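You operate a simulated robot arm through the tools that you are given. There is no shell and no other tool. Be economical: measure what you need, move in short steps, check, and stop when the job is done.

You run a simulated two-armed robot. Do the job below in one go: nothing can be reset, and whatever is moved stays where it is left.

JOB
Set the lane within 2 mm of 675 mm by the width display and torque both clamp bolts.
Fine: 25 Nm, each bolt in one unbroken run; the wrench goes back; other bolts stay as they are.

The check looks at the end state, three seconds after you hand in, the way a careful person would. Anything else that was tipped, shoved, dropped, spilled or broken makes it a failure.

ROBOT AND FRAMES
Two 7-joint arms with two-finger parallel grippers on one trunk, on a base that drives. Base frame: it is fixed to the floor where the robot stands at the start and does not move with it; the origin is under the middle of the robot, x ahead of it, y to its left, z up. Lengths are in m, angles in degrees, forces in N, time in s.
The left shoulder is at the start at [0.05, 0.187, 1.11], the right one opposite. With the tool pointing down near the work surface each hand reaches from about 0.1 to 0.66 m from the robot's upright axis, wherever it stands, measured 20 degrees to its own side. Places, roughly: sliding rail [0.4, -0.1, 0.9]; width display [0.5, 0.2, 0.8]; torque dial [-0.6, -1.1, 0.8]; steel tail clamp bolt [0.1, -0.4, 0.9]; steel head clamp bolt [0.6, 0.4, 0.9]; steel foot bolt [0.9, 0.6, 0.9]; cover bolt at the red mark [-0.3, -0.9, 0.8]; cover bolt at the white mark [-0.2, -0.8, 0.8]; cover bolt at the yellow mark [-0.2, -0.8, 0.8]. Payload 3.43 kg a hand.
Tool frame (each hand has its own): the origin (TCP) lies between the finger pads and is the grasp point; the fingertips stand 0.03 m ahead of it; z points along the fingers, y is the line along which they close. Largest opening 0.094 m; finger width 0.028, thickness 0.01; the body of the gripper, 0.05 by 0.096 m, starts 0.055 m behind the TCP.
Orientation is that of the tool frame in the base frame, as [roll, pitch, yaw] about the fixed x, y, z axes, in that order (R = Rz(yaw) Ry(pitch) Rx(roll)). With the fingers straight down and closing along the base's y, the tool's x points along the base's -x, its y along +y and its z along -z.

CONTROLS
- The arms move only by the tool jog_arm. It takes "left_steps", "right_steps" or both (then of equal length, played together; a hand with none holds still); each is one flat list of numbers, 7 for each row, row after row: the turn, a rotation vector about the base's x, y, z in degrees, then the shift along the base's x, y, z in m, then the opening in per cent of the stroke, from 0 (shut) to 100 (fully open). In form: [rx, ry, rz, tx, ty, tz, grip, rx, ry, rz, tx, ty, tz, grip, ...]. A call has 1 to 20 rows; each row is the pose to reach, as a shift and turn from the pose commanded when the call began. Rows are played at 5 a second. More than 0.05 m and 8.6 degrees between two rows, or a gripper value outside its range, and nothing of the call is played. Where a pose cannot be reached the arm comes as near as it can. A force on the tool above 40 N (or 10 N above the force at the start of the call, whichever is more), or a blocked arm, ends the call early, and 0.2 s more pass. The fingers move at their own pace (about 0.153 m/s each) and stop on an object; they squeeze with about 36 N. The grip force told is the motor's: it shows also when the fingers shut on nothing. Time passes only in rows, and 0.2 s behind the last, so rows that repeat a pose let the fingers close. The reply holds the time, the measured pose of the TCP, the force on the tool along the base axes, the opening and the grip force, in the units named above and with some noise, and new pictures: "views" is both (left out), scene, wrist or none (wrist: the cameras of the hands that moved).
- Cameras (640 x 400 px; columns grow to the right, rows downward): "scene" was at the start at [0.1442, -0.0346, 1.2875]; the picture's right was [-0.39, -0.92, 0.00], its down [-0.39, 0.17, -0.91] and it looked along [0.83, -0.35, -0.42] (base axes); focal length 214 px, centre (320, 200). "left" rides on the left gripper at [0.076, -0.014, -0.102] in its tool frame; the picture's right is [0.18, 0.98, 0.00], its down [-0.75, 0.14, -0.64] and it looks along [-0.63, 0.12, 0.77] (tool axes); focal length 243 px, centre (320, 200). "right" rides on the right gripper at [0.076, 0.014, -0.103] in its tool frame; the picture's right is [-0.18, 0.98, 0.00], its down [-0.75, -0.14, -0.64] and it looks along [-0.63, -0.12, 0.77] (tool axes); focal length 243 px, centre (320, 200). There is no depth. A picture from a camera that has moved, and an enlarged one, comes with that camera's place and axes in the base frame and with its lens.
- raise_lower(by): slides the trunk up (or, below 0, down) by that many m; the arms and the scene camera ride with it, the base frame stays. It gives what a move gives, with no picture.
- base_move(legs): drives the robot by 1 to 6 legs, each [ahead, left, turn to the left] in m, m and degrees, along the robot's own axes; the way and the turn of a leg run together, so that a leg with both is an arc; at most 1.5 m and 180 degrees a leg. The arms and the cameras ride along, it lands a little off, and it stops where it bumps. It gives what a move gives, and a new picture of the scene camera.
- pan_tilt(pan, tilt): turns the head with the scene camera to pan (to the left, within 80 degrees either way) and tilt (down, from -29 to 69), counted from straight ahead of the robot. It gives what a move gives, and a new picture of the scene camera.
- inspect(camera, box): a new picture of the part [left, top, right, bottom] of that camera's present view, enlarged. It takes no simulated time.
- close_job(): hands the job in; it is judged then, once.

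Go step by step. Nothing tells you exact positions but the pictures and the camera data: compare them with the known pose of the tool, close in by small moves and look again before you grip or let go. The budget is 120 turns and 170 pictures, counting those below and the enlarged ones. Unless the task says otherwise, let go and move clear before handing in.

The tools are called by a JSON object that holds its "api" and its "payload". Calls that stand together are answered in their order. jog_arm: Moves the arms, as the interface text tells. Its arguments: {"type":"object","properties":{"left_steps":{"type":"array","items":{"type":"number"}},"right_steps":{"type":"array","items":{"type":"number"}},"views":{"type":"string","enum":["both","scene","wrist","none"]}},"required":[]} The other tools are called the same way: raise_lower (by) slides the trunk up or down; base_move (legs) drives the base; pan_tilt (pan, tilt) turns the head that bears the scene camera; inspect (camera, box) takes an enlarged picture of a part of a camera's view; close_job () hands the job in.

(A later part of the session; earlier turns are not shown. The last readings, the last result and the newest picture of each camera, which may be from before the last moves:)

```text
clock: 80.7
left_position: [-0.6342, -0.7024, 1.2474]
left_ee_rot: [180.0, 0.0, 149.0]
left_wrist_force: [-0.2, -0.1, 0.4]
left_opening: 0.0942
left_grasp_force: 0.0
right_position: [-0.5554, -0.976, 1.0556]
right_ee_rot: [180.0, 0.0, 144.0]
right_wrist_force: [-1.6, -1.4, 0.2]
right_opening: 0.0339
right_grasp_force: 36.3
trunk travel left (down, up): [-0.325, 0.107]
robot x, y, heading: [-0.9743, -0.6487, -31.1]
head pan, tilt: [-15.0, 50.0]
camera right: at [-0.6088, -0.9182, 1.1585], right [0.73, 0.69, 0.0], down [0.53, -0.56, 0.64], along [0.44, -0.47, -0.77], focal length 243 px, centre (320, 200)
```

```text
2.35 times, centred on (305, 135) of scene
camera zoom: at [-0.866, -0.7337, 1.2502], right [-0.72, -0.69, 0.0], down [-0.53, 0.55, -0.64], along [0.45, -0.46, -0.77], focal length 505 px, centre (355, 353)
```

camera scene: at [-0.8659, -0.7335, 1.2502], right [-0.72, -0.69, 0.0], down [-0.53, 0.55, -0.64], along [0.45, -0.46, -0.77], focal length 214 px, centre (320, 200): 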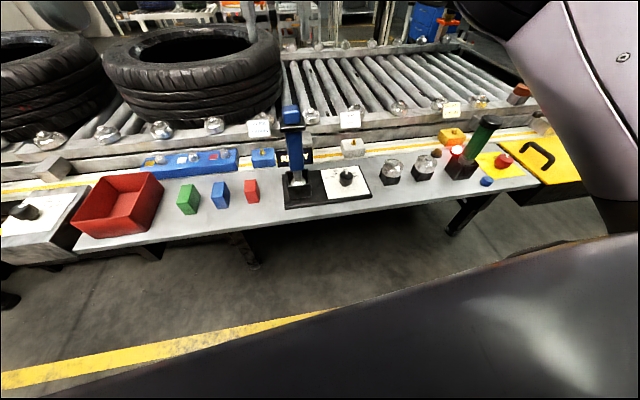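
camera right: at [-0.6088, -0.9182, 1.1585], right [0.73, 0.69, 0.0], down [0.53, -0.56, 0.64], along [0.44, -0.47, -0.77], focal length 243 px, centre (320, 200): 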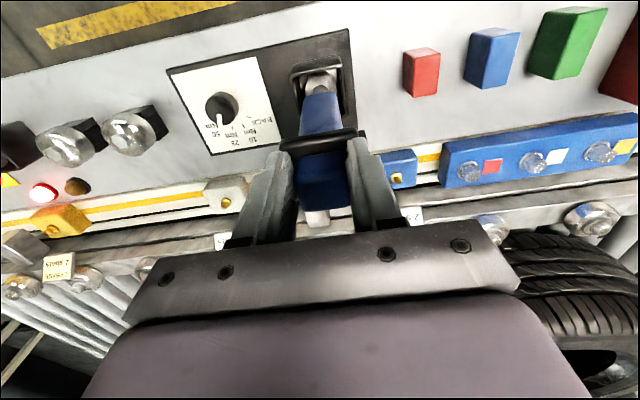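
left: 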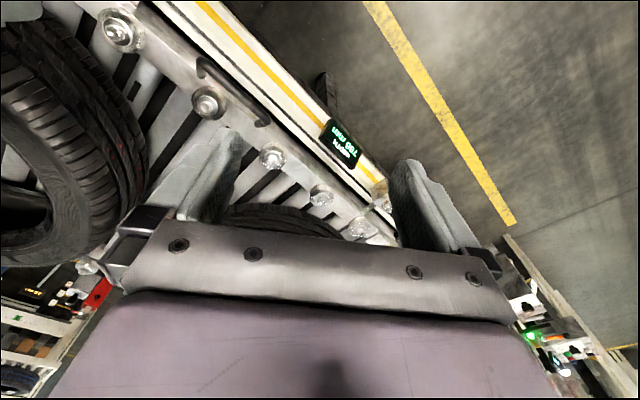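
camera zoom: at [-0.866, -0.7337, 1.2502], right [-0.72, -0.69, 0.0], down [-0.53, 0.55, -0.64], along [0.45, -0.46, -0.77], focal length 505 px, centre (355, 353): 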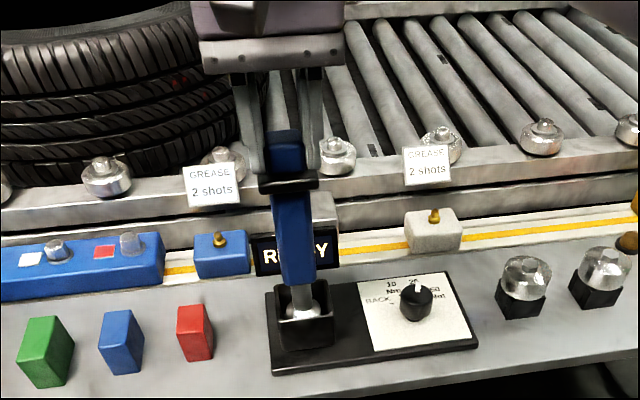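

Gripped (return pose: TCP (-0.555, -0.975, 1.0556), yaw 144). Lift straight up.

{"api": "jog_arm", "payload": {"right_steps": [0, 0, 0, 0, 0, 0.02, 10, 0, 0, 0, 0, 0, 0.04, 10, 0, 0, 0, 0, 0, 0.07, 10, 0, 0, 0, 0, 0, 0.1, 10, 0, 0, 0, 0, 0, 0.13, 10, 0, 0, 0, 0, 0, 0.16, 10, 0, 0, 0, 0, 0, 0.16, 10]}}

{"api": "inspect", "payload": {"camera": "scene", "box": [230, 20, 380, 220]}}

```text
clock: 82.3
left_position: [-0.6333, -0.7041, 1.248]
left_ee_rot: [-180.0, 0.0, 149.0]
left_wrist_force: [1.3, 0.7, 0.7]
left_opening: 0.0943
left_grasp_force: 0.0
right_position: [-0.557, -0.9745, 1.2126]
right_ee_rot: [180.0, -0.1, 144.0]
right_wrist_force: [-0.2, -0.2, -8.2]
right_opening: 0.0337
right_grasp_force: 36.0
right hand out of reach, approached as far as the arm can: row 6, 7
trunk travel left (down, up): [-0.325, 0.107]
robot x, y, heading: [-0.9722, -0.6464, -30.8]
head pan, tilt: [-15.0, 50.0]
camera scene: at [-0.8652, -0.7345, 1.25], right [-0.72, -0.69, 0.0], down [-0.53, 0.55, -0.64], along [0.45, -0.46, -0.77], focal length 214 px, centre (320, 200)
camera right: at [-0.6106, -0.9177, 1.316], right [0.73, 0.69, 0.0], down [0.53, -0.56, 0.64], along [0.44, -0.47, -0.77], focal length 243 px, centre (320, 200)
```

scene: 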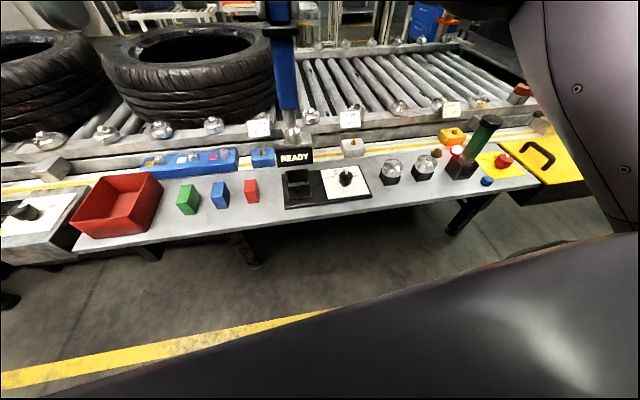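
right: 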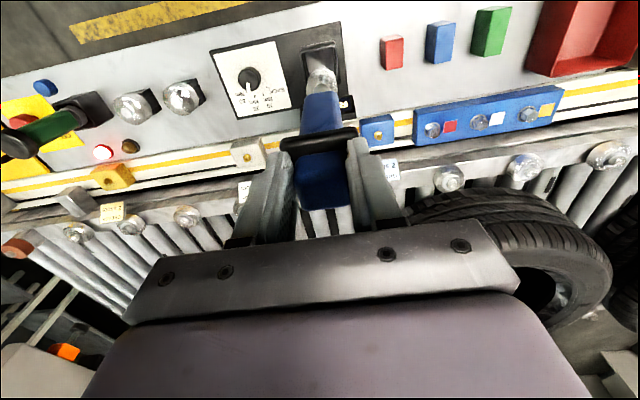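

```text
2.00 times, centred on (305, 120) of scene
camera zoom: at [-0.8652, -0.7345, 1.25], right [-0.72, -0.69, 0.0], down [-0.53, 0.55, -0.64], along [0.45, -0.46, -0.77], focal length 429 px, centre (350, 360)
```

zoom: 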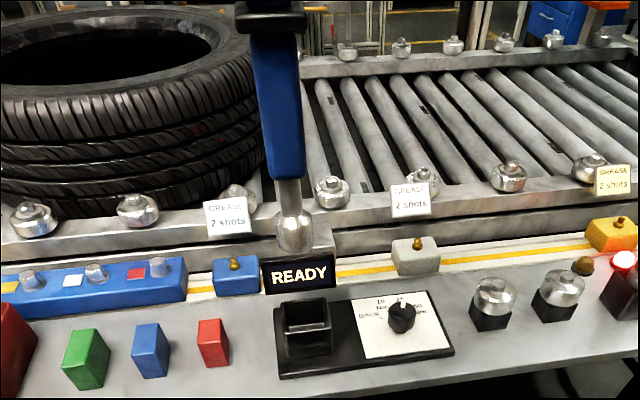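

The driver is lifted (socket bottom ≈ 0.24 m below TCP). I'll raise the trunk and drive to the tail clamp, squared to the rail normal (about -35.5°). Tail bolt estimate: (0.10, -0.347, 0.89).

{"api": "raise_lower", "payload": {"by": 0.09}}

{"api": "base_move", "payload": {"legs": [[-0.1, 0, 0], [0, 0, -4.5], [0, 1.07, 0], [0.32, 0, 0]]}}

{"api": "pan_tilt", "payload": {"pan": -25, "tilt": 55}}

```text
clock: 83.5
left_position: [-0.6323, -0.7037, 1.3371]
left_ee_rot: [-179.9, -0.1, 149.0]
left_wrist_force: [-1.2, -0.5, 0.5]
left_opening: 0.0939
left_grasp_force: 0.0
right_position: [-0.5566, -0.9744, 1.3024]
right_ee_rot: [180.0, -0.2, 144.1]
right_wrist_force: [0.0, 0.3, -7.8]
right_opening: 0.0337
right_grasp_force: 35.9
trunk travel left (down, up): [-0.415, 0.017]
robot x, y, heading: [-0.9708, -0.6502, -30.9]
head pan, tilt: [-15.0, 50.0]
```

```text
clock: 92.0
left_position: [0.1558, 0.0077, 1.3379]
left_ee_rot: [180.0, 0.0, 144.4]
left_wrist_force: [0.3, -0.4, -0.4]
left_opening: 0.094
left_grasp_force: 0.0
right_position: [0.2109, -0.269, 1.3033]
right_ee_rot: [180.0, 0.0, 139.4]
right_wrist_force: [0.7, -0.1, -7.5]
right_opening: 0.0336
right_grasp_force: 35.7
trunk travel left (down, up): [-0.415, 0.017]
robot x, y, heading: [-0.1772, 0.087, -35.8]
head pan, tilt: [-15.0, 50.0]
camera scene: at [-0.0783, -0.0045, 1.34], right [-0.77, -0.63, 0.0], down [-0.49, 0.59, -0.64], along [0.41, -0.5, -0.77], focal length 214 px, centre (320, 200)
```

scene: 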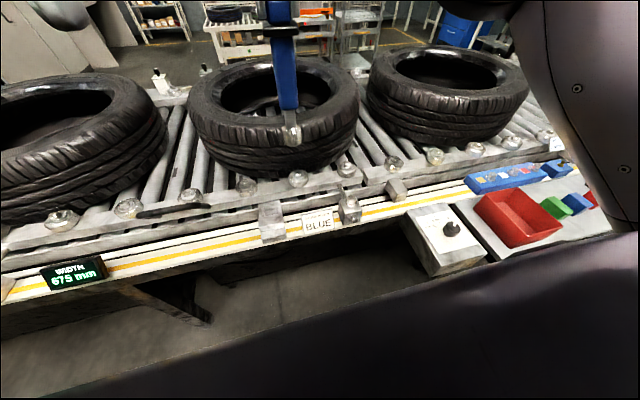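

```text
clock: 92.7
left_position: [0.1554, 0.0077, 1.3384]
left_ee_rot: [-179.9, 0.0, 144.5]
left_wrist_force: [-0.7, -0.5, 0.0]
left_opening: 0.0939
left_grasp_force: 0.0
right_position: [0.2094, -0.2682, 1.3026]
right_ee_rot: [180.0, -0.1, 139.4]
right_wrist_force: [-0.3, -0.1, -7.3]
right_opening: 0.0338
right_grasp_force: 36.0
trunk travel left (down, up): [-0.415, 0.017]
robot x, y, heading: [-0.1776, 0.0838, -35.9]
head pan, tilt: [-25.0, 55.0]
camera scene: at [-0.0922, -0.0074, 1.3336], right [-0.87, -0.49, 0.0], down [-0.4, 0.71, -0.57], along [0.28, -0.5, -0.82], focal length 214 px, centre (320, 200)
```

scene: 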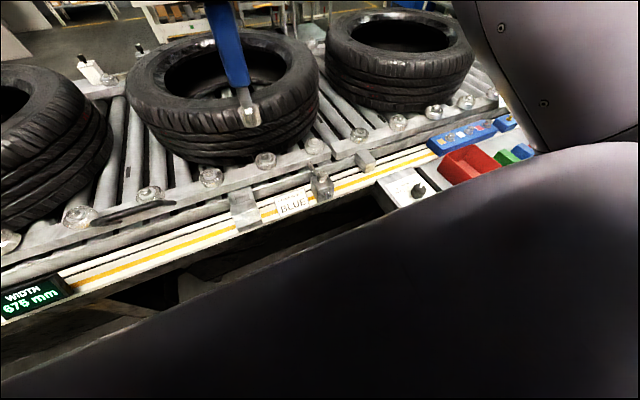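

{"api": "inspect", "payload": {"camera": "scene", "box": [270, 130, 390, 230]}}

{"api": "inspect", "payload": {"camera": "right", "box": [140, 0, 480, 210]}}

```text
4.00 times, centred on (330, 180) of scene
camera zoom: at [-0.0922, -0.0074, 1.3336], right [-0.87, -0.49, 0.0], down [-0.4, 0.71, -0.57], along [0.28, -0.5, -0.82], focal length 858 px, centre (280, 280)
```

zoom: 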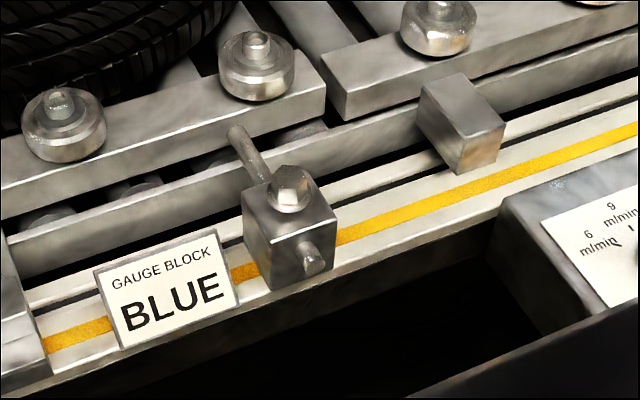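

```text
1.88 times, centred on (310, 105) of right
camera zoom: at [0.1606, -0.2071, 1.4058], right [0.78, 0.63, 0.0], down [0.48, -0.6, 0.64], along [0.4, -0.5, -0.77], focal length 457 px, centre (339, 379)
```

zoom: 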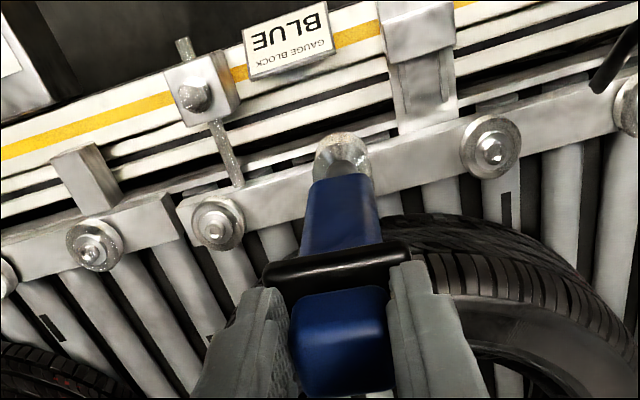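

Bolt at about (0.096, -0.346, 0.90). Move the driver above it, then lower until the socket is about 4 cm above the head.

{"api": "jog_arm", "payload": {"right_steps": [0, 0, 0, -0.023, -0.016, 0, 10, 0, 0, 0, -0.046, -0.032, 0, 10, 0, 0, 0, -0.069, -0.048, 0, 10, 0, 0, 0, -0.092, -0.064, 0, 10, 0, 0, 0, -0.113, -0.078, 0, 10, 0, 0, 0, -0.113, -0.078, -0.03, 10, 0, 0, 0, -0.113, -0.078, -0.06, 10, 0, 0, 0, -0.113, -0.078, -0.09, 10, 0, 0, 0, -0.113, -0.078, -0.11, 10, 0, 0, 0, -0.113, -0.078, -0.11, 10]}}

{"api": "inspect", "payload": {"camera": "scene", "box": [270, 130, 390, 230]}}

{"api": "inspect", "payload": {"camera": "right", "box": [220, 20, 420, 150]}}

```text
clock: 94.9
left_position: [0.1547, 0.0066, 1.3381]
left_ee_rot: [180.0, 0.0, 144.5]
left_wrist_force: [0.5, -0.3, 0.5]
left_opening: 0.094
left_grasp_force: 0.0
right_position: [0.0958, -0.3457, 1.1921]
right_ee_rot: [180.0, -0.1, 139.2]
right_wrist_force: [0.5, -0.2, -7.2]
right_opening: 0.0335
right_grasp_force: 36.3
trunk travel left (down, up): [-0.415, 0.017]
robot x, y, heading: [-0.1785, 0.0895, -35.8]
head pan, tilt: [-25.0, 55.0]
camera scene: at [-0.0924, -0.0075, 1.3336], right [-0.87, -0.49, 0.0], down [-0.4, 0.71, -0.57], along [0.28, -0.5, -0.82], focal length 214 px, centre (320, 200)
camera right: at [0.0468, -0.2843, 1.296], right [0.78, 0.63, 0.0], down [0.48, -0.6, 0.64], along [0.4, -0.5, -0.77], focal length 243 px, centre (320, 200)
```

scene: 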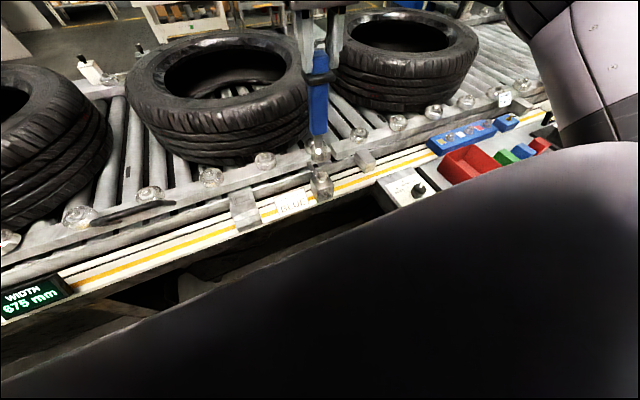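
right: 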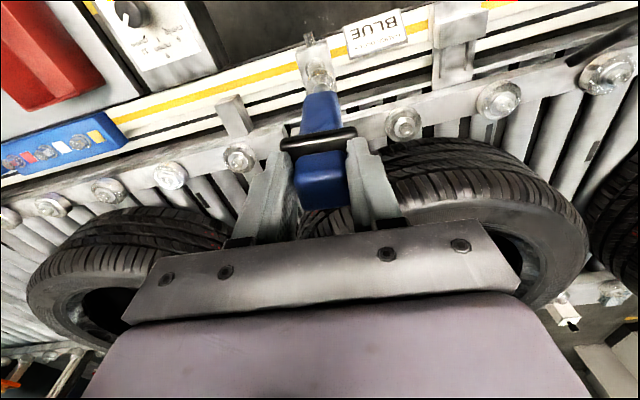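

```text
4.00 times, centred on (330, 180) of scene
camera zoom: at [-0.0924, -0.0075, 1.3336], right [-0.87, -0.49, 0.0], down [-0.4, 0.71, -0.57], along [0.28, -0.5, -0.82], focal length 858 px, centre (280, 280)
```

zoom: 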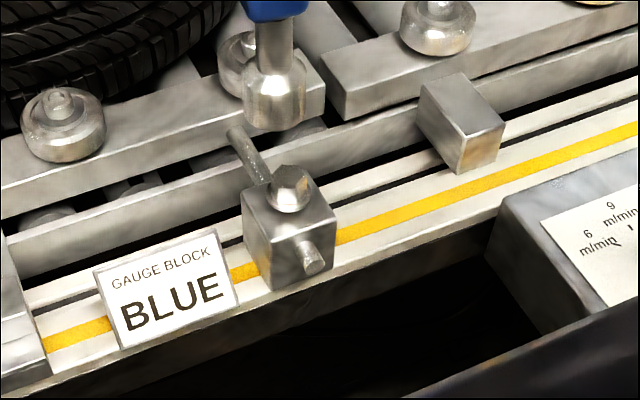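

```text
3.08 times, centred on (320, 85) of right
camera zoom: at [0.0468, -0.2843, 1.296], right [0.78, 0.63, 0.0], down [0.48, -0.6, 0.64], along [0.4, -0.5, -0.77], focal length 746 px, centre (320, 554)
```

zoom: 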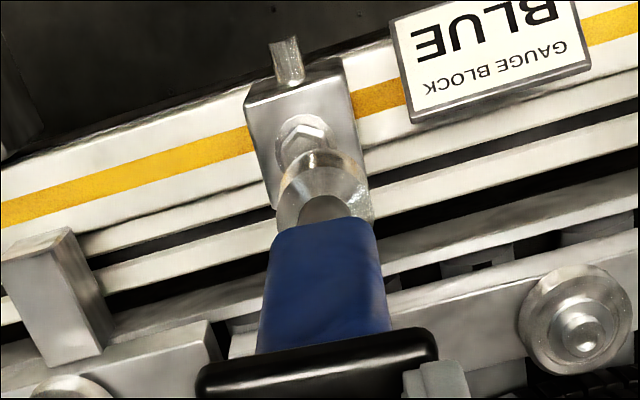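

Bolt is about 10 mm off in -x: at (0.086, -0.3465). Correct and lower to just above it.

{"api": "jog_arm", "payload": {"right_steps": [0, 0, 0, -0.0098, -0.0008, 0, 10, 0, 0, 0, -0.0098, -0.0008, -0.015, 10, 0, 0, 0, -0.0098, -0.0008, -0.025, 10, 0, 0, 0, -0.0098, -0.0008, -0.025, 10], "views": "none"}}

{"api": "inspect", "payload": {"camera": "scene", "box": [290, 140, 370, 210]}}

{"api": "inspect", "payload": {"camera": "right", "box": [270, 20, 370, 120]}}

```text
clock: 95.9
left_position: [0.1555, 0.0062, 1.3381]
left_ee_rot: [-179.9, -0.1, 144.4]
left_wrist_force: [0.1, 0.2, -0.6]
left_opening: 0.0941
left_grasp_force: 0.1
right_position: [0.0855, -0.3471, 1.1678]
right_ee_rot: [-179.9, -0.1, 139.3]
right_wrist_force: [0.5, -0.4, -7.6]
right_opening: 0.0336
right_grasp_force: 36.4
trunk travel left (down, up): [-0.415, 0.017]
robot x, y, heading: [-0.1751, 0.0901, -35.8]
head pan, tilt: [-25.0, 55.0]
```

```text
5.71 times, centred on (330, 175) of scene
camera zoom: at [-0.0923, -0.0076, 1.3336], right [-0.87, -0.49, 0.0], down [-0.4, 0.71, -0.57], along [0.28, -0.5, -0.82], focal length 1226 px, centre (263, 343)
```

zoom: 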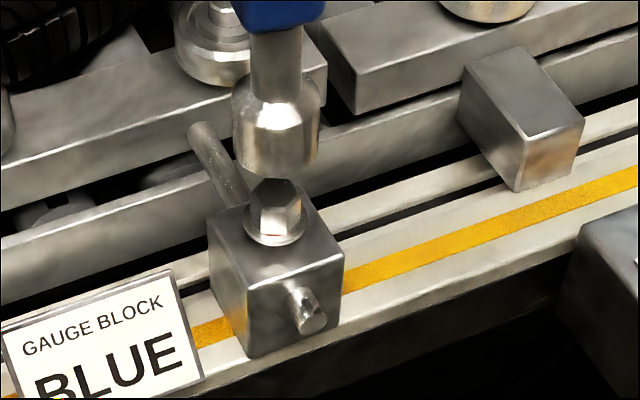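

```text
4.00 times, centred on (320, 70) of right
camera zoom: at [0.0372, -0.2857, 1.2708], right [0.78, 0.63, 0.0], down [0.48, -0.6, 0.64], along [0.4, -0.5, -0.77], focal length 970 px, centre (320, 720)
```

zoom: 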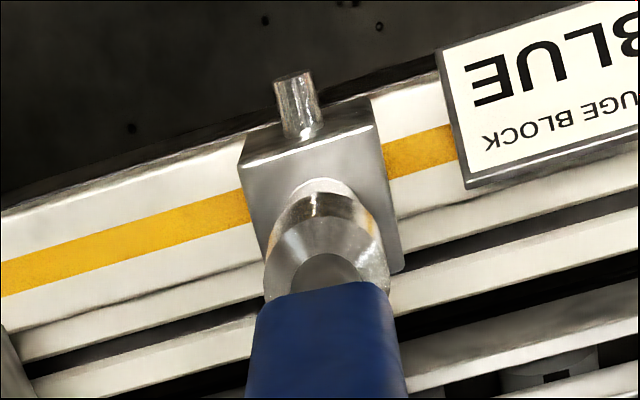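

Nearly aligned; a 3 mm forward trim, then descend gently to seat the socket.

{"api": "jog_arm", "payload": {"right_steps": [0, 0, 0, 0.002, -0.002, -0.003, 10, 0, 0, 0, 0.002, -0.002, -0.006, 10, 0, 0, 0, 0.002, -0.002, -0.009, 10, 0, 0, 0, 0.002, -0.002, -0.012, 10, 0, 0, 0, 0.002, -0.002, -0.015, 10, 0, 0, 0, 0.002, -0.002, -0.018, 10], "views": "none"}}

{"api": "inspect", "payload": {"camera": "scene", "box": [290, 140, 370, 210]}}

{"api": "inspect", "payload": {"camera": "right", "box": [270, 20, 370, 120]}}

```text
clock: 97.3
left_position: [0.1559, 0.0053, 1.3378]
left_ee_rot: [179.9, 0.0, 144.4]
left_wrist_force: [0.6, -0.8, -0.4]
left_opening: 0.094
left_grasp_force: 0.0
right_position: [0.0884, -0.3497, 1.1497]
right_ee_rot: [-180.0, 0.0, 139.4]
right_wrist_force: [-0.4, -0.7, -7.7]
right_opening: 0.0335
right_grasp_force: 35.9
trunk travel left (down, up): [-0.415, 0.017]
robot x, y, heading: [-0.1772, 0.0889, -35.5]
head pan, tilt: [-25.0, 55.0]
```

```text
5.71 times, centred on (330, 175) of scene
camera zoom: at [-0.0924, -0.0077, 1.3336], right [-0.87, -0.49, 0.0], down [-0.4, 0.71, -0.57], along [0.28, -0.5, -0.82], focal length 1226 px, centre (263, 343)
```

zoom: 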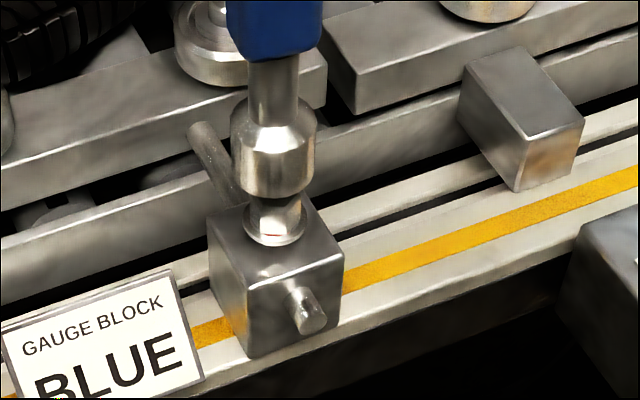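

```text
4.00 times, centred on (320, 70) of right
camera zoom: at [0.0397, -0.288, 1.2529], right [0.78, 0.63, 0.0], down [0.48, -0.6, 0.64], along [0.4, -0.5, -0.77], focal length 970 px, centre (320, 720)
```

zoom: 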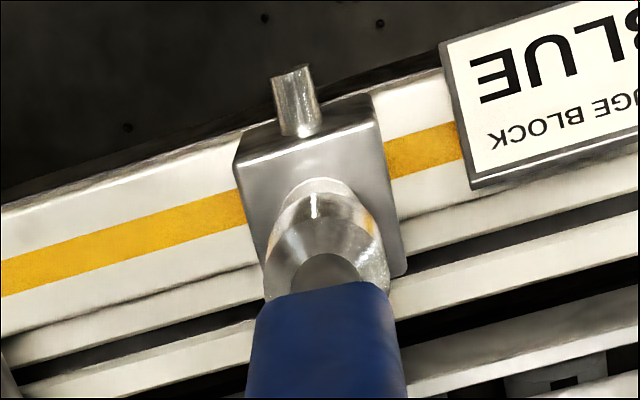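

Trim 2 mm sideways and continue down in 3 mm steps, watching the force.

{"api": "jog_arm", "payload": {"right_steps": [0, 0, 0, -0.0016, -0.001, 0, 10, 0, 0, 0, -0.0016, -0.001, -0.003, 10, 0, 0, 0, -0.0016, -0.001, -0.006, 10, 0, 0, 0, -0.0016, -0.001, -0.009, 10, 0, 0, 0, -0.0016, -0.001, -0.012, 10], "views": "none"}}

{"api": "inspect", "payload": {"camera": "scene", "box": [290, 140, 370, 210]}}

```text
clock: 98.5
left_position: [0.1548, 0.0056, 1.3367]
left_ee_rot: [180.0, 0.0, 144.5]
left_wrist_force: [-0.6, 0.7, 0.7]
left_opening: 0.094
left_grasp_force: 0.1
right_position: [0.0866, -0.3499, 1.1375]
right_ee_rot: [-179.9, 0.0, 139.3]
right_wrist_force: [0.3, -0.7, -8.1]
right_opening: 0.0336
right_grasp_force: 36.3
trunk travel left (down, up): [-0.415, 0.017]
robot x, y, heading: [-0.1758, 0.0873, -35.6]
head pan, tilt: [-25.0, 55.0]
```

```text
5.71 times, centred on (330, 175) of scene
camera zoom: at [-0.0924, -0.0077, 1.3336], right [-0.87, -0.49, 0.0], down [-0.4, 0.71, -0.57], along [0.28, -0.5, -0.82], focal length 1226 px, centre (263, 343)
```

zoom: 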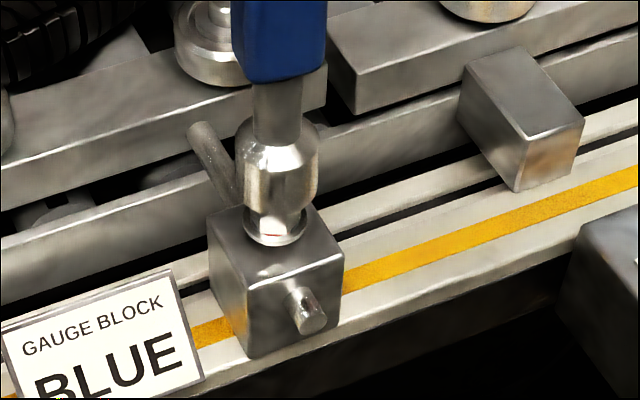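

No contact yet, socket appears to be covering the head. Continue down.

{"api": "jog_arm", "payload": {"right_steps": [0, 0, 0, 0, 0, -0.003, 10, 0, 0, 0, 0, 0, -0.006, 10, 0, 0, 0, 0, 0, -0.009, 10, 0, 0, 0, 0, 0, -0.012, 10], "views": "none"}}

{"api": "inspect", "payload": {"camera": "scene", "box": [290, 140, 370, 210]}}

{"api": "inspect", "payload": {"camera": "right", "box": [270, 20, 370, 120]}}

```text
clock: 99.5
left_position: [0.1557, 0.0054, 1.3367]
left_ee_rot: [-179.9, 0.0, 144.3]
left_wrist_force: [0.2, -0.1, 0.6]
left_opening: 0.0938
left_grasp_force: 0.1
right_position: [0.086, -0.3519, 1.1261]
right_ee_rot: [180.0, 0.0, 139.4]
right_wrist_force: [-0.1, -0.6, -8.4]
right_opening: 0.0335
right_grasp_force: 35.2
trunk travel left (down, up): [-0.415, 0.017]
robot x, y, heading: [-0.1779, 0.0889, -35.8]
head pan, tilt: [-25.0, 55.0]
```

```text
5.71 times, centred on (330, 175) of scene
camera zoom: at [-0.0924, -0.0077, 1.3336], right [-0.87, -0.49, 0.0], down [-0.4, 0.71, -0.57], along [0.28, -0.5, -0.82], focal length 1226 px, centre (263, 343)
```

zoom: 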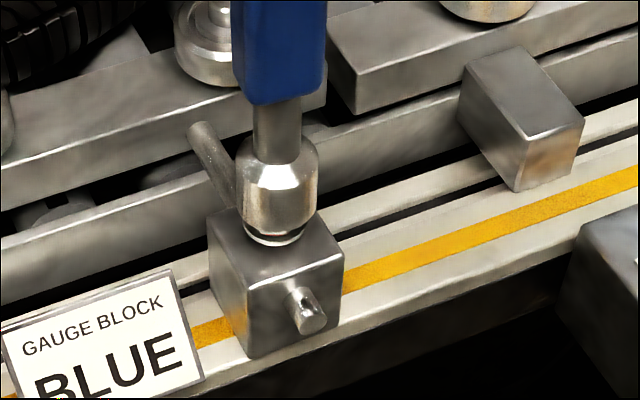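

```text
4.00 times, centred on (320, 70) of right
camera zoom: at [0.0379, -0.289, 1.2289], right [0.78, 0.63, 0.0], down [0.48, -0.6, 0.64], along [0.4, -0.5, -0.77], focal length 970 px, centre (320, 720)
```

zoom: 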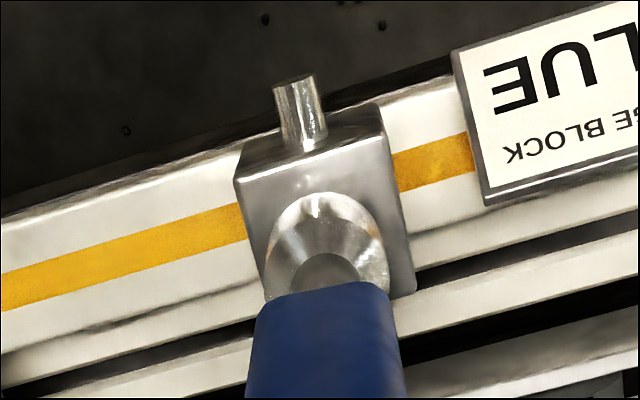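

The socket slides over the head without force. Continue down to seat and press.

{"api": "jog_arm", "payload": {"right_steps": [0, 0, 0, 0, 0, -0.002, 10, 0, 0, 0, 0, 0, -0.004, 10, 0, 0, 0, 0, 0, -0.006, 10, 0, 0, 0, 0, 0, -0.008, 10], "views": "none"}}

{"api": "inspect", "payload": {"camera": "scene", "box": [290, 140, 370, 210]}}

```text
clock: 100.5
left_position: [0.1554, 0.0068, 1.3381]
left_ee_rot: [180.0, 0.1, 144.4]
left_wrist_force: [0.1, 0.2, -0.7]
left_opening: 0.0938
left_grasp_force: 0.1
right_position: [0.0869, -0.3503, 1.1184]
right_ee_rot: [-180.0, 0.0, 139.3]
right_wrist_force: [0.0, -0.1, -8.3]
right_opening: 0.0339
right_grasp_force: 36.4
trunk travel left (down, up): [-0.415, 0.017]
robot x, y, heading: [-0.1753, 0.0888, -35.6]
head pan, tilt: [-25.0, 55.0]
```

```text
5.71 times, centred on (330, 175) of scene
camera zoom: at [-0.0924, -0.0077, 1.3336], right [-0.87, -0.49, 0.0], down [-0.4, 0.71, -0.57], along [0.28, -0.5, -0.82], focal length 1226 px, centre (263, 343)
```

zoom: 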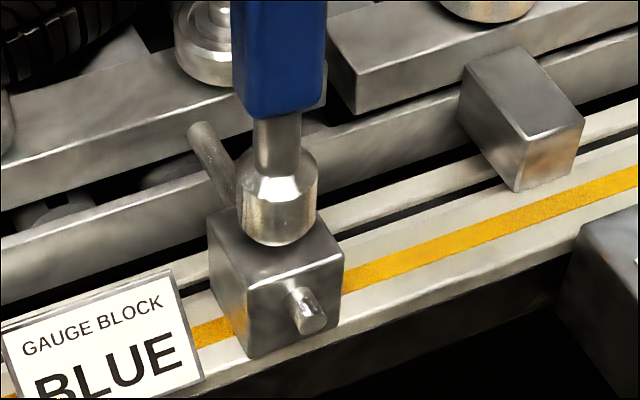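

No contact force yet. I'll check the driver's display on the bench for its state.

{"api": "pan_tilt", "payload": {"pan": -66, "tilt": 35}}

```text
clock: 101.6
left_position: [0.1543, 0.0059, 1.3375]
left_ee_rot: [180.0, -0.1, 144.5]
left_wrist_force: [0.3, 0.4, 0.6]
left_opening: 0.0939
left_grasp_force: 0.0
right_position: [0.0862, -0.3507, 1.1188]
right_ee_rot: [180.0, -0.1, 139.3]
right_wrist_force: [-0.2, 0.1, -8.0]
right_opening: 0.0337
right_grasp_force: 36.0
trunk travel left (down, up): [-0.415, 0.017]
robot x, y, heading: [-0.1729, 0.0907, -35.6]
head pan, tilt: [-66.0, 35.0]
camera scene: at [-0.1454, -0.0311, 1.3618], right [-0.98, 0.2, 0.0], down [0.11, 0.56, -0.82], along [-0.16, -0.8, -0.57], focal length 214 px, centre (320, 200)
```

scene: 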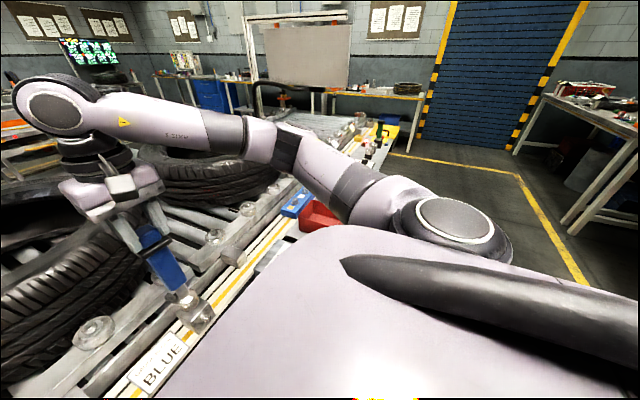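

{"api": "inspect", "payload": {"camera": "scene", "box": [140, 220, 260, 340]}}

{"api": "jog_arm", "payload": {"right_steps": [0, 0, 0, 0, 0, -0.002, 10, 0, 0, 0, 0, 0, -0.004, 10, 0, 0, 0, 0, 0, -0.006, 10], "views": "none"}}

{"api": "inspect", "payload": {"camera": "scene", "box": [140, 220, 260, 340]}}

```text
3.33 times, centred on (200, 280) of scene
camera zoom: at [-0.1454, -0.0311, 1.3618], right [-0.98, 0.2, 0.0], down [0.11, 0.56, -0.82], along [-0.16, -0.8, -0.57], focal length 715 px, centre (720, -67)
```

zoom: 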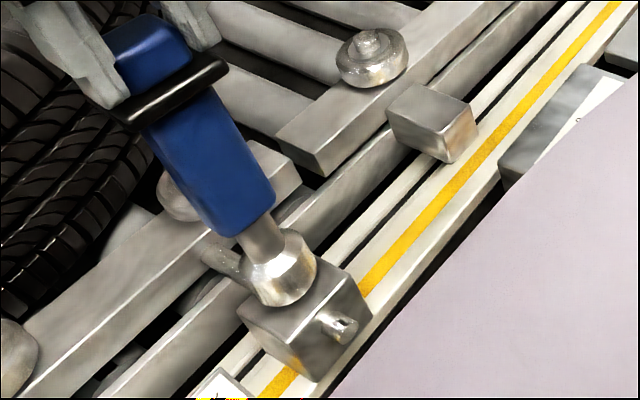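

```text
clock: 102.4
left_position: [0.1544, 0.0073, 1.3391]
left_ee_rot: [-180.0, 0.0, 144.5]
left_wrist_force: [0.1, -0.5, 0.0]
left_opening: 0.0938
left_grasp_force: 0.2
right_position: [0.0873, -0.3506, 1.112]
right_ee_rot: [180.0, -0.1, 139.4]
right_wrist_force: [0.7, 0.2, -8.1]
right_opening: 0.0336
right_grasp_force: 36.0
trunk travel left (down, up): [-0.415, 0.017]
robot x, y, heading: [-0.1764, 0.0872, -35.7]
head pan, tilt: [-66.0, 35.0]
```

```text
3.33 times, centred on (200, 280) of scene
camera zoom: at [-0.1455, -0.0311, 1.3618], right [-0.98, 0.2, 0.0], down [0.12, 0.56, -0.82], along [-0.17, -0.8, -0.57], focal length 715 px, centre (720, -67)
```

zoom: 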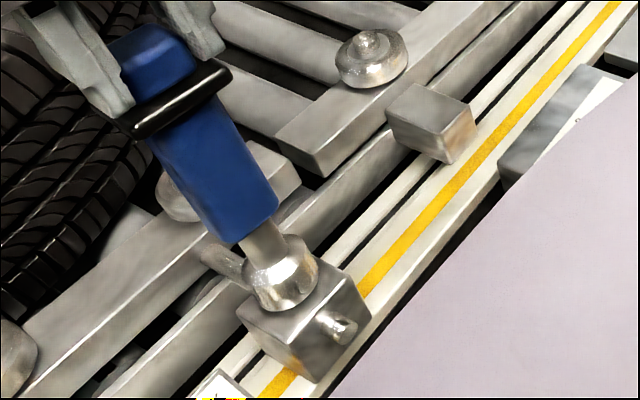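

{"api": "jog_arm", "payload": {"right_steps": [0, 0, 0, 0, 0, -0.0015, 10, 0, 0, 0, 0, 0, -0.003, 10, 0, 0, 0, 0, 0, -0.0045, 10], "views": "none"}}

{"api": "inspect", "payload": {"camera": "scene", "box": [140, 220, 260, 340]}}

```text
clock: 103.2
left_position: [0.1553, 0.0073, 1.3372]
left_ee_rot: [180.0, 0.0, 144.5]
left_wrist_force: [-0.8, -0.3, 0.3]
left_opening: 0.0938
left_grasp_force: 0.2
right_position: [0.0874, -0.3498, 1.108]
right_ee_rot: [-180.0, -0.1, 139.4]
right_wrist_force: [-0.7, -0.2, -7.5]
right_opening: 0.0342
right_grasp_force: 35.6
trunk travel left (down, up): [-0.415, 0.017]
robot x, y, heading: [-0.1765, 0.0846, -35.5]
head pan, tilt: [-66.0, 35.0]
```

```text
3.33 times, centred on (200, 280) of scene
camera zoom: at [-0.1455, -0.0311, 1.3618], right [-0.98, 0.2, 0.0], down [0.12, 0.56, -0.82], along [-0.17, -0.8, -0.57], focal length 715 px, centre (720, -67)
```

zoom: 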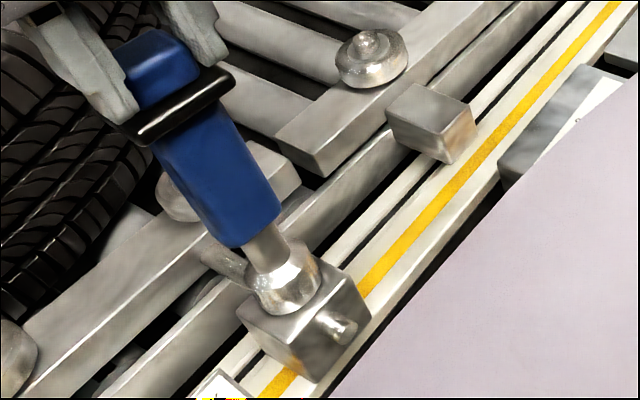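

{"api": "jog_arm", "payload": {"right_steps": [0, 0, 0, 0, 0, -0.0015, 10, 0, 0, 0, 0, 0, -0.003, 10, 0, 0, 0, 0, 0, -0.0045, 10, 0, 0, 0, 0, 0, -0.006, 10], "views": "none"}}

{"api": "inspect", "payload": {"camera": "scene", "box": [140, 220, 260, 340]}}

```text
clock: 104.2
left_position: [0.154, 0.0084, 1.3391]
left_ee_rot: [-180.0, 0.1, 144.4]
left_wrist_force: [0.3, 0.0, 0.2]
left_opening: 0.0942
left_grasp_force: 0.1
right_position: [0.0853, -0.3508, 1.1051]
right_ee_rot: [-179.9, 0.3, 139.3]
right_wrist_force: [-3.8, 1.0, 11.6]
right_opening: 0.0339
right_grasp_force: 36.0
trunk travel left (down, up): [-0.415, 0.017]
robot x, y, heading: [-0.1774, 0.089, -35.7]
head pan, tilt: [-66.0, 35.0]
```

```text
3.33 times, centred on (200, 280) of scene
camera zoom: at [-0.147, -0.0295, 1.3624], right [-0.98, 0.2, 0.0], down [0.12, 0.56, -0.82], along [-0.16, -0.8, -0.57], focal length 715 px, centre (720, -67)
```

zoom: 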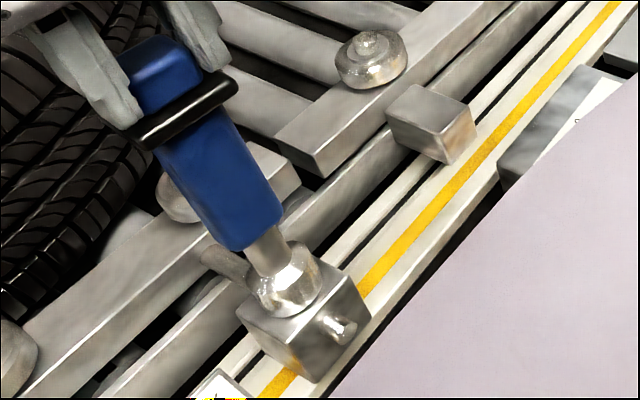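

Contact, about 20 N down force. Hold for a few seconds.

{"api": "jog_arm", "payload": {"right_steps": [0, 0, 0, 0, 0, -0.001, 10, 0, 0, 0, 0, 0, -0.001, 10, 0, 0, 0, 0, 0, -0.001, 10, 0, 0, 0, 0, 0, -0.001, 10, 0, 0, 0, 0, 0, -0.001, 10, 0, 0, 0, 0, 0, -0.001, 10, 0, 0, 0, 0, 0, -0.001, 10, 0, 0, 0, 0, 0, -0.001, 10], "views": "none"}}

{"api": "inspect", "payload": {"camera": "scene", "box": [300, 60, 420, 260]}}

{"api": "inspect", "payload": {"camera": "right", "box": [0, 0, 640, 400]}}

```text
clock: 106.0
left_position: [0.1537, 0.0095, 1.3389]
left_ee_rot: [-179.9, 0.2, 144.4]
left_wrist_force: [0.0, -0.4, 0.1]
left_opening: 0.094
left_grasp_force: 0.2
right_position: [0.0847, -0.349, 1.105]
right_ee_rot: [179.9, 0.4, 139.3]
right_wrist_force: [-4.0, -0.5, 30.7]
right_opening: 0.0338
right_grasp_force: 35.7
trunk travel left (down, up): [-0.415, 0.017]
robot x, y, heading: [-0.1781, 0.091, -35.6]
head pan, tilt: [-66.0, 35.0]
```

```text
2.00 times, centred on (360, 160) of scene
camera zoom: at [-0.1478, -0.0282, 1.3623], right [-0.98, 0.2, 0.0], down [0.12, 0.56, -0.82], along [-0.16, -0.8, -0.57], focal length 429 px, centre (240, 280)
```

zoom: 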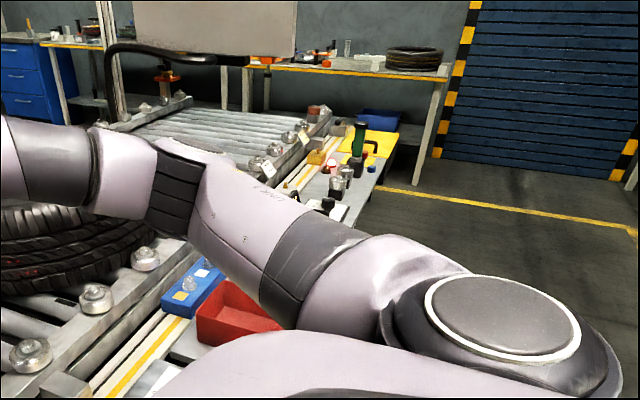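

```text
1.00 times, centred on (320, 200) of right
camera zoom: at [0.0356, -0.2869, 1.2069], right [0.78, 0.63, 0.0], down [0.48, -0.6, 0.65], along [0.41, -0.5, -0.76], focal length 243 px, centre (320, 200)
```

zoom: 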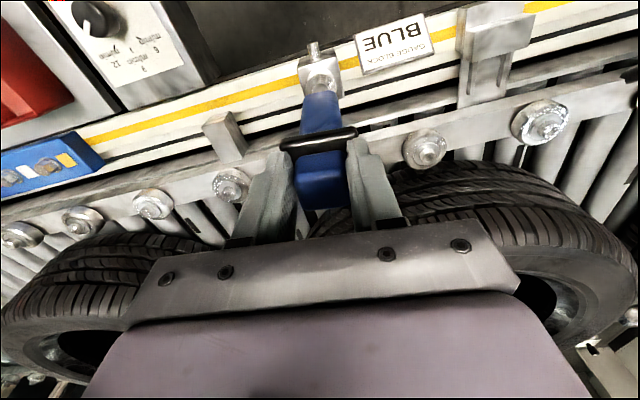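

Pressed with about 38 N. I'll hold another 4 s so the run isn't interrupted, then inspect from this view.

{"api": "jog_arm", "payload": {"right_steps": [0, 0, 0, 0, 0, 0, 10, 0, 0, 0, 0, 0, 0, 10, 0, 0, 0, 0, 0, 0, 10, 0, 0, 0, 0, 0, 0, 10, 0, 0, 0, 0, 0, 0, 10, 0, 0, 0, 0, 0, 0, 10, 0, 0, 0, 0, 0, 0, 10, 0, 0, 0, 0, 0, 0, 10, 0, 0, 0, 0, 0, 0, 10, 0, 0, 0, 0, 0, 0, 10, 0, 0, 0, 0, 0, 0, 10, 0, 0, 0, 0, 0, 0, 10, 0, 0, 0, 0, 0, 0, 10, 0, 0, 0, 0, 0, 0, 10, 0, 0, 0, 0, 0, 0, 10, 0, 0, 0, 0, 0, 0, 10, 0, 0, 0, 0, 0, 0, 10, 0, 0, 0, 0, 0, 0, 10], "views": "none"}}

{"api": "inspect", "payload": {"camera": "scene", "box": [140, 220, 260, 340]}}

```text
clock: 109.8
left_position: [0.1532, 0.009, 1.339]
left_ee_rot: [-179.9, 0.2, 144.4]
left_wrist_force: [0.1, -0.2, -0.9]
left_opening: 0.0941
left_grasp_force: 0.1
right_position: [0.0854, -0.3491, 1.1039]
right_ee_rot: [179.8, 0.3, 139.3]
right_wrist_force: [-3.1, -2.0, 30.2]
right_opening: 0.0337
right_grasp_force: 36.6
trunk travel left (down, up): [-0.415, 0.017]
robot x, y, heading: [-0.1785, 0.0892, -35.7]
head pan, tilt: [-66.0, 35.0]
```

```text
3.33 times, centred on (200, 280) of scene
camera zoom: at [-0.1477, -0.0283, 1.3623], right [-0.98, 0.2, 0.0], down [0.12, 0.56, -0.82], along [-0.16, -0.8, -0.57], focal length 715 px, centre (720, -67)
```

zoom: 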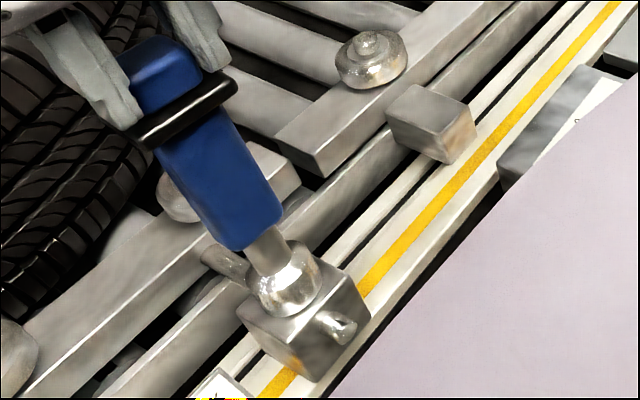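

Lift 5 cm and inspect the bolt.

{"api": "jog_arm", "payload": {"right_steps": [0, 0, 0, 0, 0, 0.01, 10, 0, 0, 0, 0, 0, 0.03, 10, 0, 0, 0, 0, 0, 0.06, 10, 0, 0, 0, 0, 0, 0.09, 10, 0, 0, 0, 0, 0, 0.09, 10], "views": "none"}}

{"api": "inspect", "payload": {"camera": "scene", "box": [140, 220, 260, 340]}}

{"api": "inspect", "payload": {"camera": "right", "box": [270, 20, 370, 120]}}

```text
clock: 111.0
left_position: [0.1552, 0.0076, 1.3374]
left_ee_rot: [180.0, 0.0, 144.4]
left_wrist_force: [0.8, -0.7, 1.0]
left_opening: 0.0941
left_grasp_force: 0.1
right_position: [0.0878, -0.35, 1.1914]
right_ee_rot: [180.0, -0.2, 139.4]
right_wrist_force: [0.7, -0.5, -8.1]
right_opening: 0.0339
right_grasp_force: 35.8
trunk travel left (down, up): [-0.415, 0.017]
robot x, y, heading: [-0.1737, 0.0871, -35.7]
head pan, tilt: [-66.0, 35.0]
```

```text
3.33 times, centred on (200, 280) of scene
camera zoom: at [-0.1453, -0.0315, 1.3617], right [-0.98, 0.2, 0.0], down [0.12, 0.56, -0.82], along [-0.17, -0.8, -0.57], focal length 715 px, centre (720, -67)
```

zoom: 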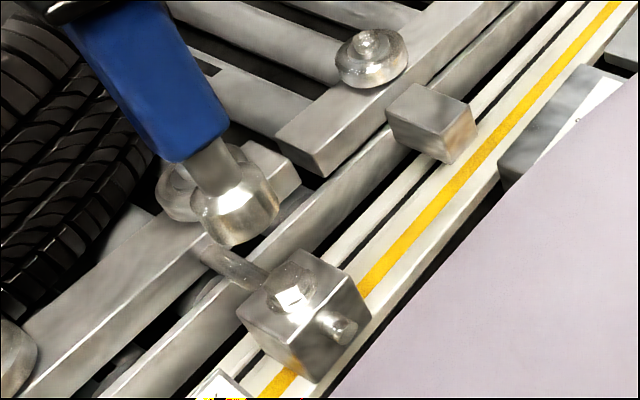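

```text
4.00 times, centred on (320, 70) of right
camera zoom: at [0.0389, -0.2894, 1.2934], right [0.78, 0.63, 0.0], down [0.48, -0.6, 0.64], along [0.4, -0.5, -0.77], focal length 970 px, centre (320, 720)
```

zoom: 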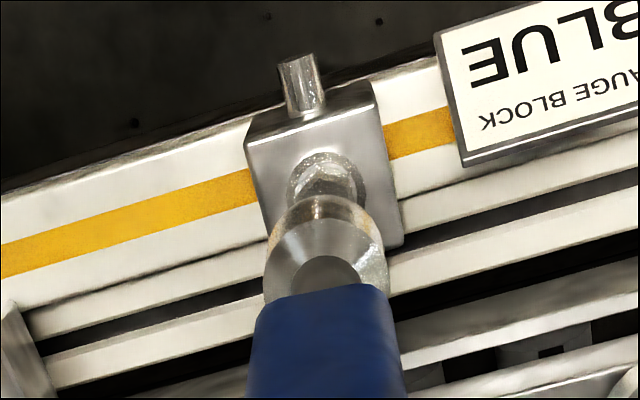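

{"api": "pan_tilt", "payload": {"pan": -25, "tilt": 55}}

{"api": "inspect", "payload": {"camera": "scene", "box": [290, 140, 370, 210]}}

```text
clock: 112.1
left_position: [0.1554, 0.0064, 1.3373]
left_ee_rot: [180.0, 0.1, 144.4]
left_wrist_force: [-0.1, -0.1, 0.2]
left_opening: 0.0939
left_grasp_force: 0.0
right_position: [0.0879, -0.3505, 1.1904]
right_ee_rot: [-180.0, -0.1, 139.3]
right_wrist_force: [-0.8, -0.8, -7.7]
right_opening: 0.0337
right_grasp_force: 35.4
trunk travel left (down, up): [-0.415, 0.017]
robot x, y, heading: [-0.1784, 0.089, -35.9]
head pan, tilt: [-25.0, 55.0]
camera scene: at [-0.0925, -0.0077, 1.3336], right [-0.87, -0.49, 0.0], down [-0.4, 0.71, -0.57], along [0.28, -0.5, -0.82], focal length 214 px, centre (320, 200)
```

scene: 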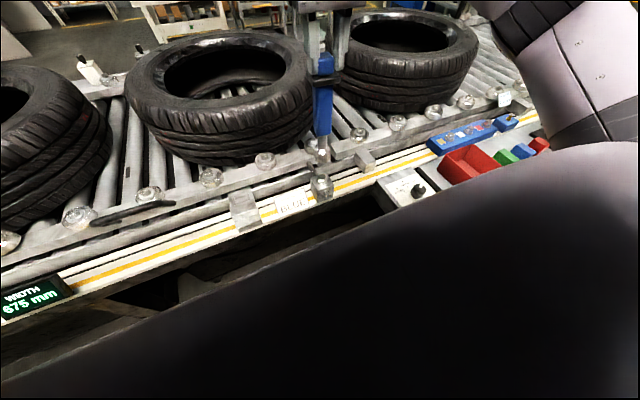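

```text
5.71 times, centred on (330, 175) of scene
camera zoom: at [-0.0925, -0.0077, 1.3336], right [-0.87, -0.49, 0.0], down [-0.4, 0.71, -0.57], along [0.28, -0.5, -0.82], focal length 1226 px, centre (263, 343)
```

zoom: 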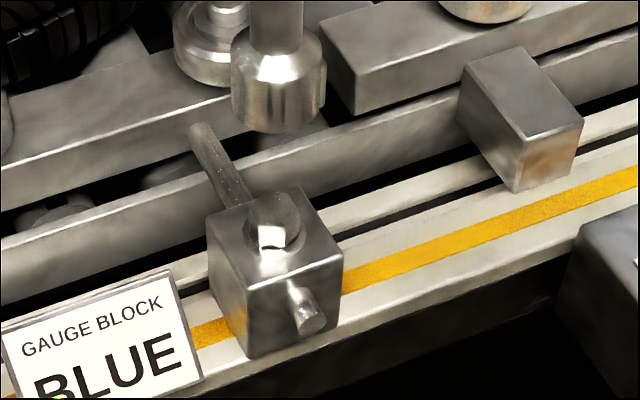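

The bolt head has visibly seated lower (ring gone): the tail bolt ran down. Width still reads 675. Now raise the driver and drive to the head clamp.

{"api": "jog_arm", "payload": {"right_steps": [0, 0, 0, 0, 0, 0.03, 10, 0, 0, 0, 0, 0, 0.06, 10, 0, 0, 0, 0, 0, 0.09, 10], "views": "none"}}

{"api": "base_move", "payload": {"legs": [[0, 0.8, 0]]}}

{"api": "inspect", "payload": {"camera": "right", "box": [140, 0, 480, 210]}}

```text
clock: 112.9
left_position: [0.1546, 0.0081, 1.3378]
left_ee_rot: [-179.9, -0.1, 144.4]
left_wrist_force: [0.2, -0.2, -0.5]
left_opening: 0.0938
left_grasp_force: 0.0
right_position: [0.0893, -0.3493, 1.2824]
right_ee_rot: [180.0, -0.1, 139.4]
right_wrist_force: [-0.4, -0.5, -6.8]
right_opening: 0.0338
right_grasp_force: 35.9
trunk travel left (down, up): [-0.415, 0.017]
robot x, y, heading: [-0.1754, 0.0896, -35.4]
head pan, tilt: [-25.0, 55.0]
```

```text
clock: 117.2
left_position: [0.6231, 0.657, 1.3381]
left_ee_rot: [-180.0, 0.0, 144.3]
left_wrist_force: [0.8, 0.5, -0.1]
left_opening: 0.0941
left_grasp_force: 0.0
right_position: [0.5536, 0.3008, 1.2813]
right_ee_rot: [179.9, -0.2, 139.2]
right_wrist_force: [0.4, -0.2, -7.2]
right_opening: 0.0337
right_grasp_force: 35.8
trunk travel left (down, up): [-0.415, 0.017]
robot x, y, heading: [0.2916, 0.7372, -35.8]
head pan, tilt: [-25.0, 55.0]
camera scene: at [0.3749, 0.643, 1.3336], right [-0.87, -0.49, 0.0], down [-0.4, 0.71, -0.57], along [0.28, -0.5, -0.82], focal length 214 px, centre (320, 200)
```

scene: 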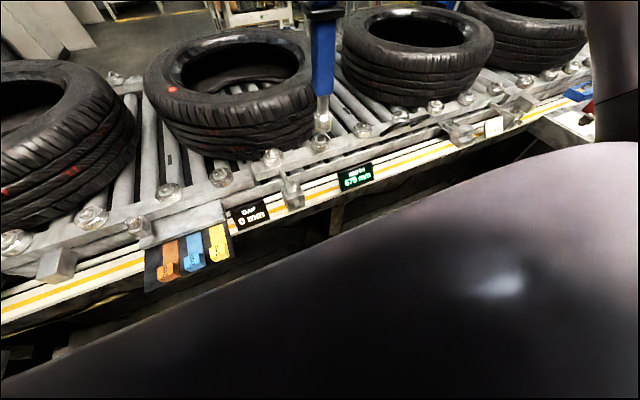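

```text
1.88 times, centred on (310, 105) of right
camera zoom: at [0.5057, 0.3618, 1.3842], right [0.78, 0.62, 0.0], down [0.48, -0.6, 0.64], along [0.4, -0.5, -0.77], focal length 457 px, centre (339, 379)
```

zoom: 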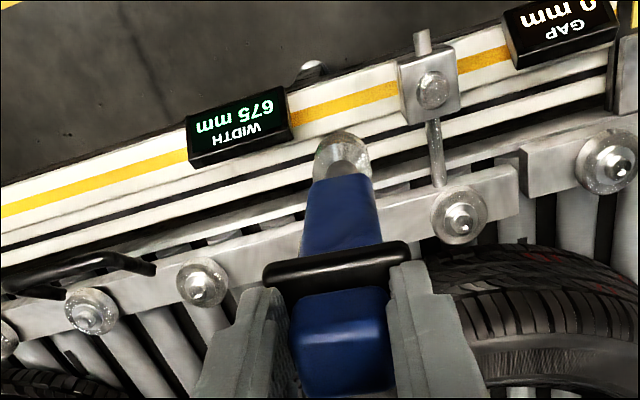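

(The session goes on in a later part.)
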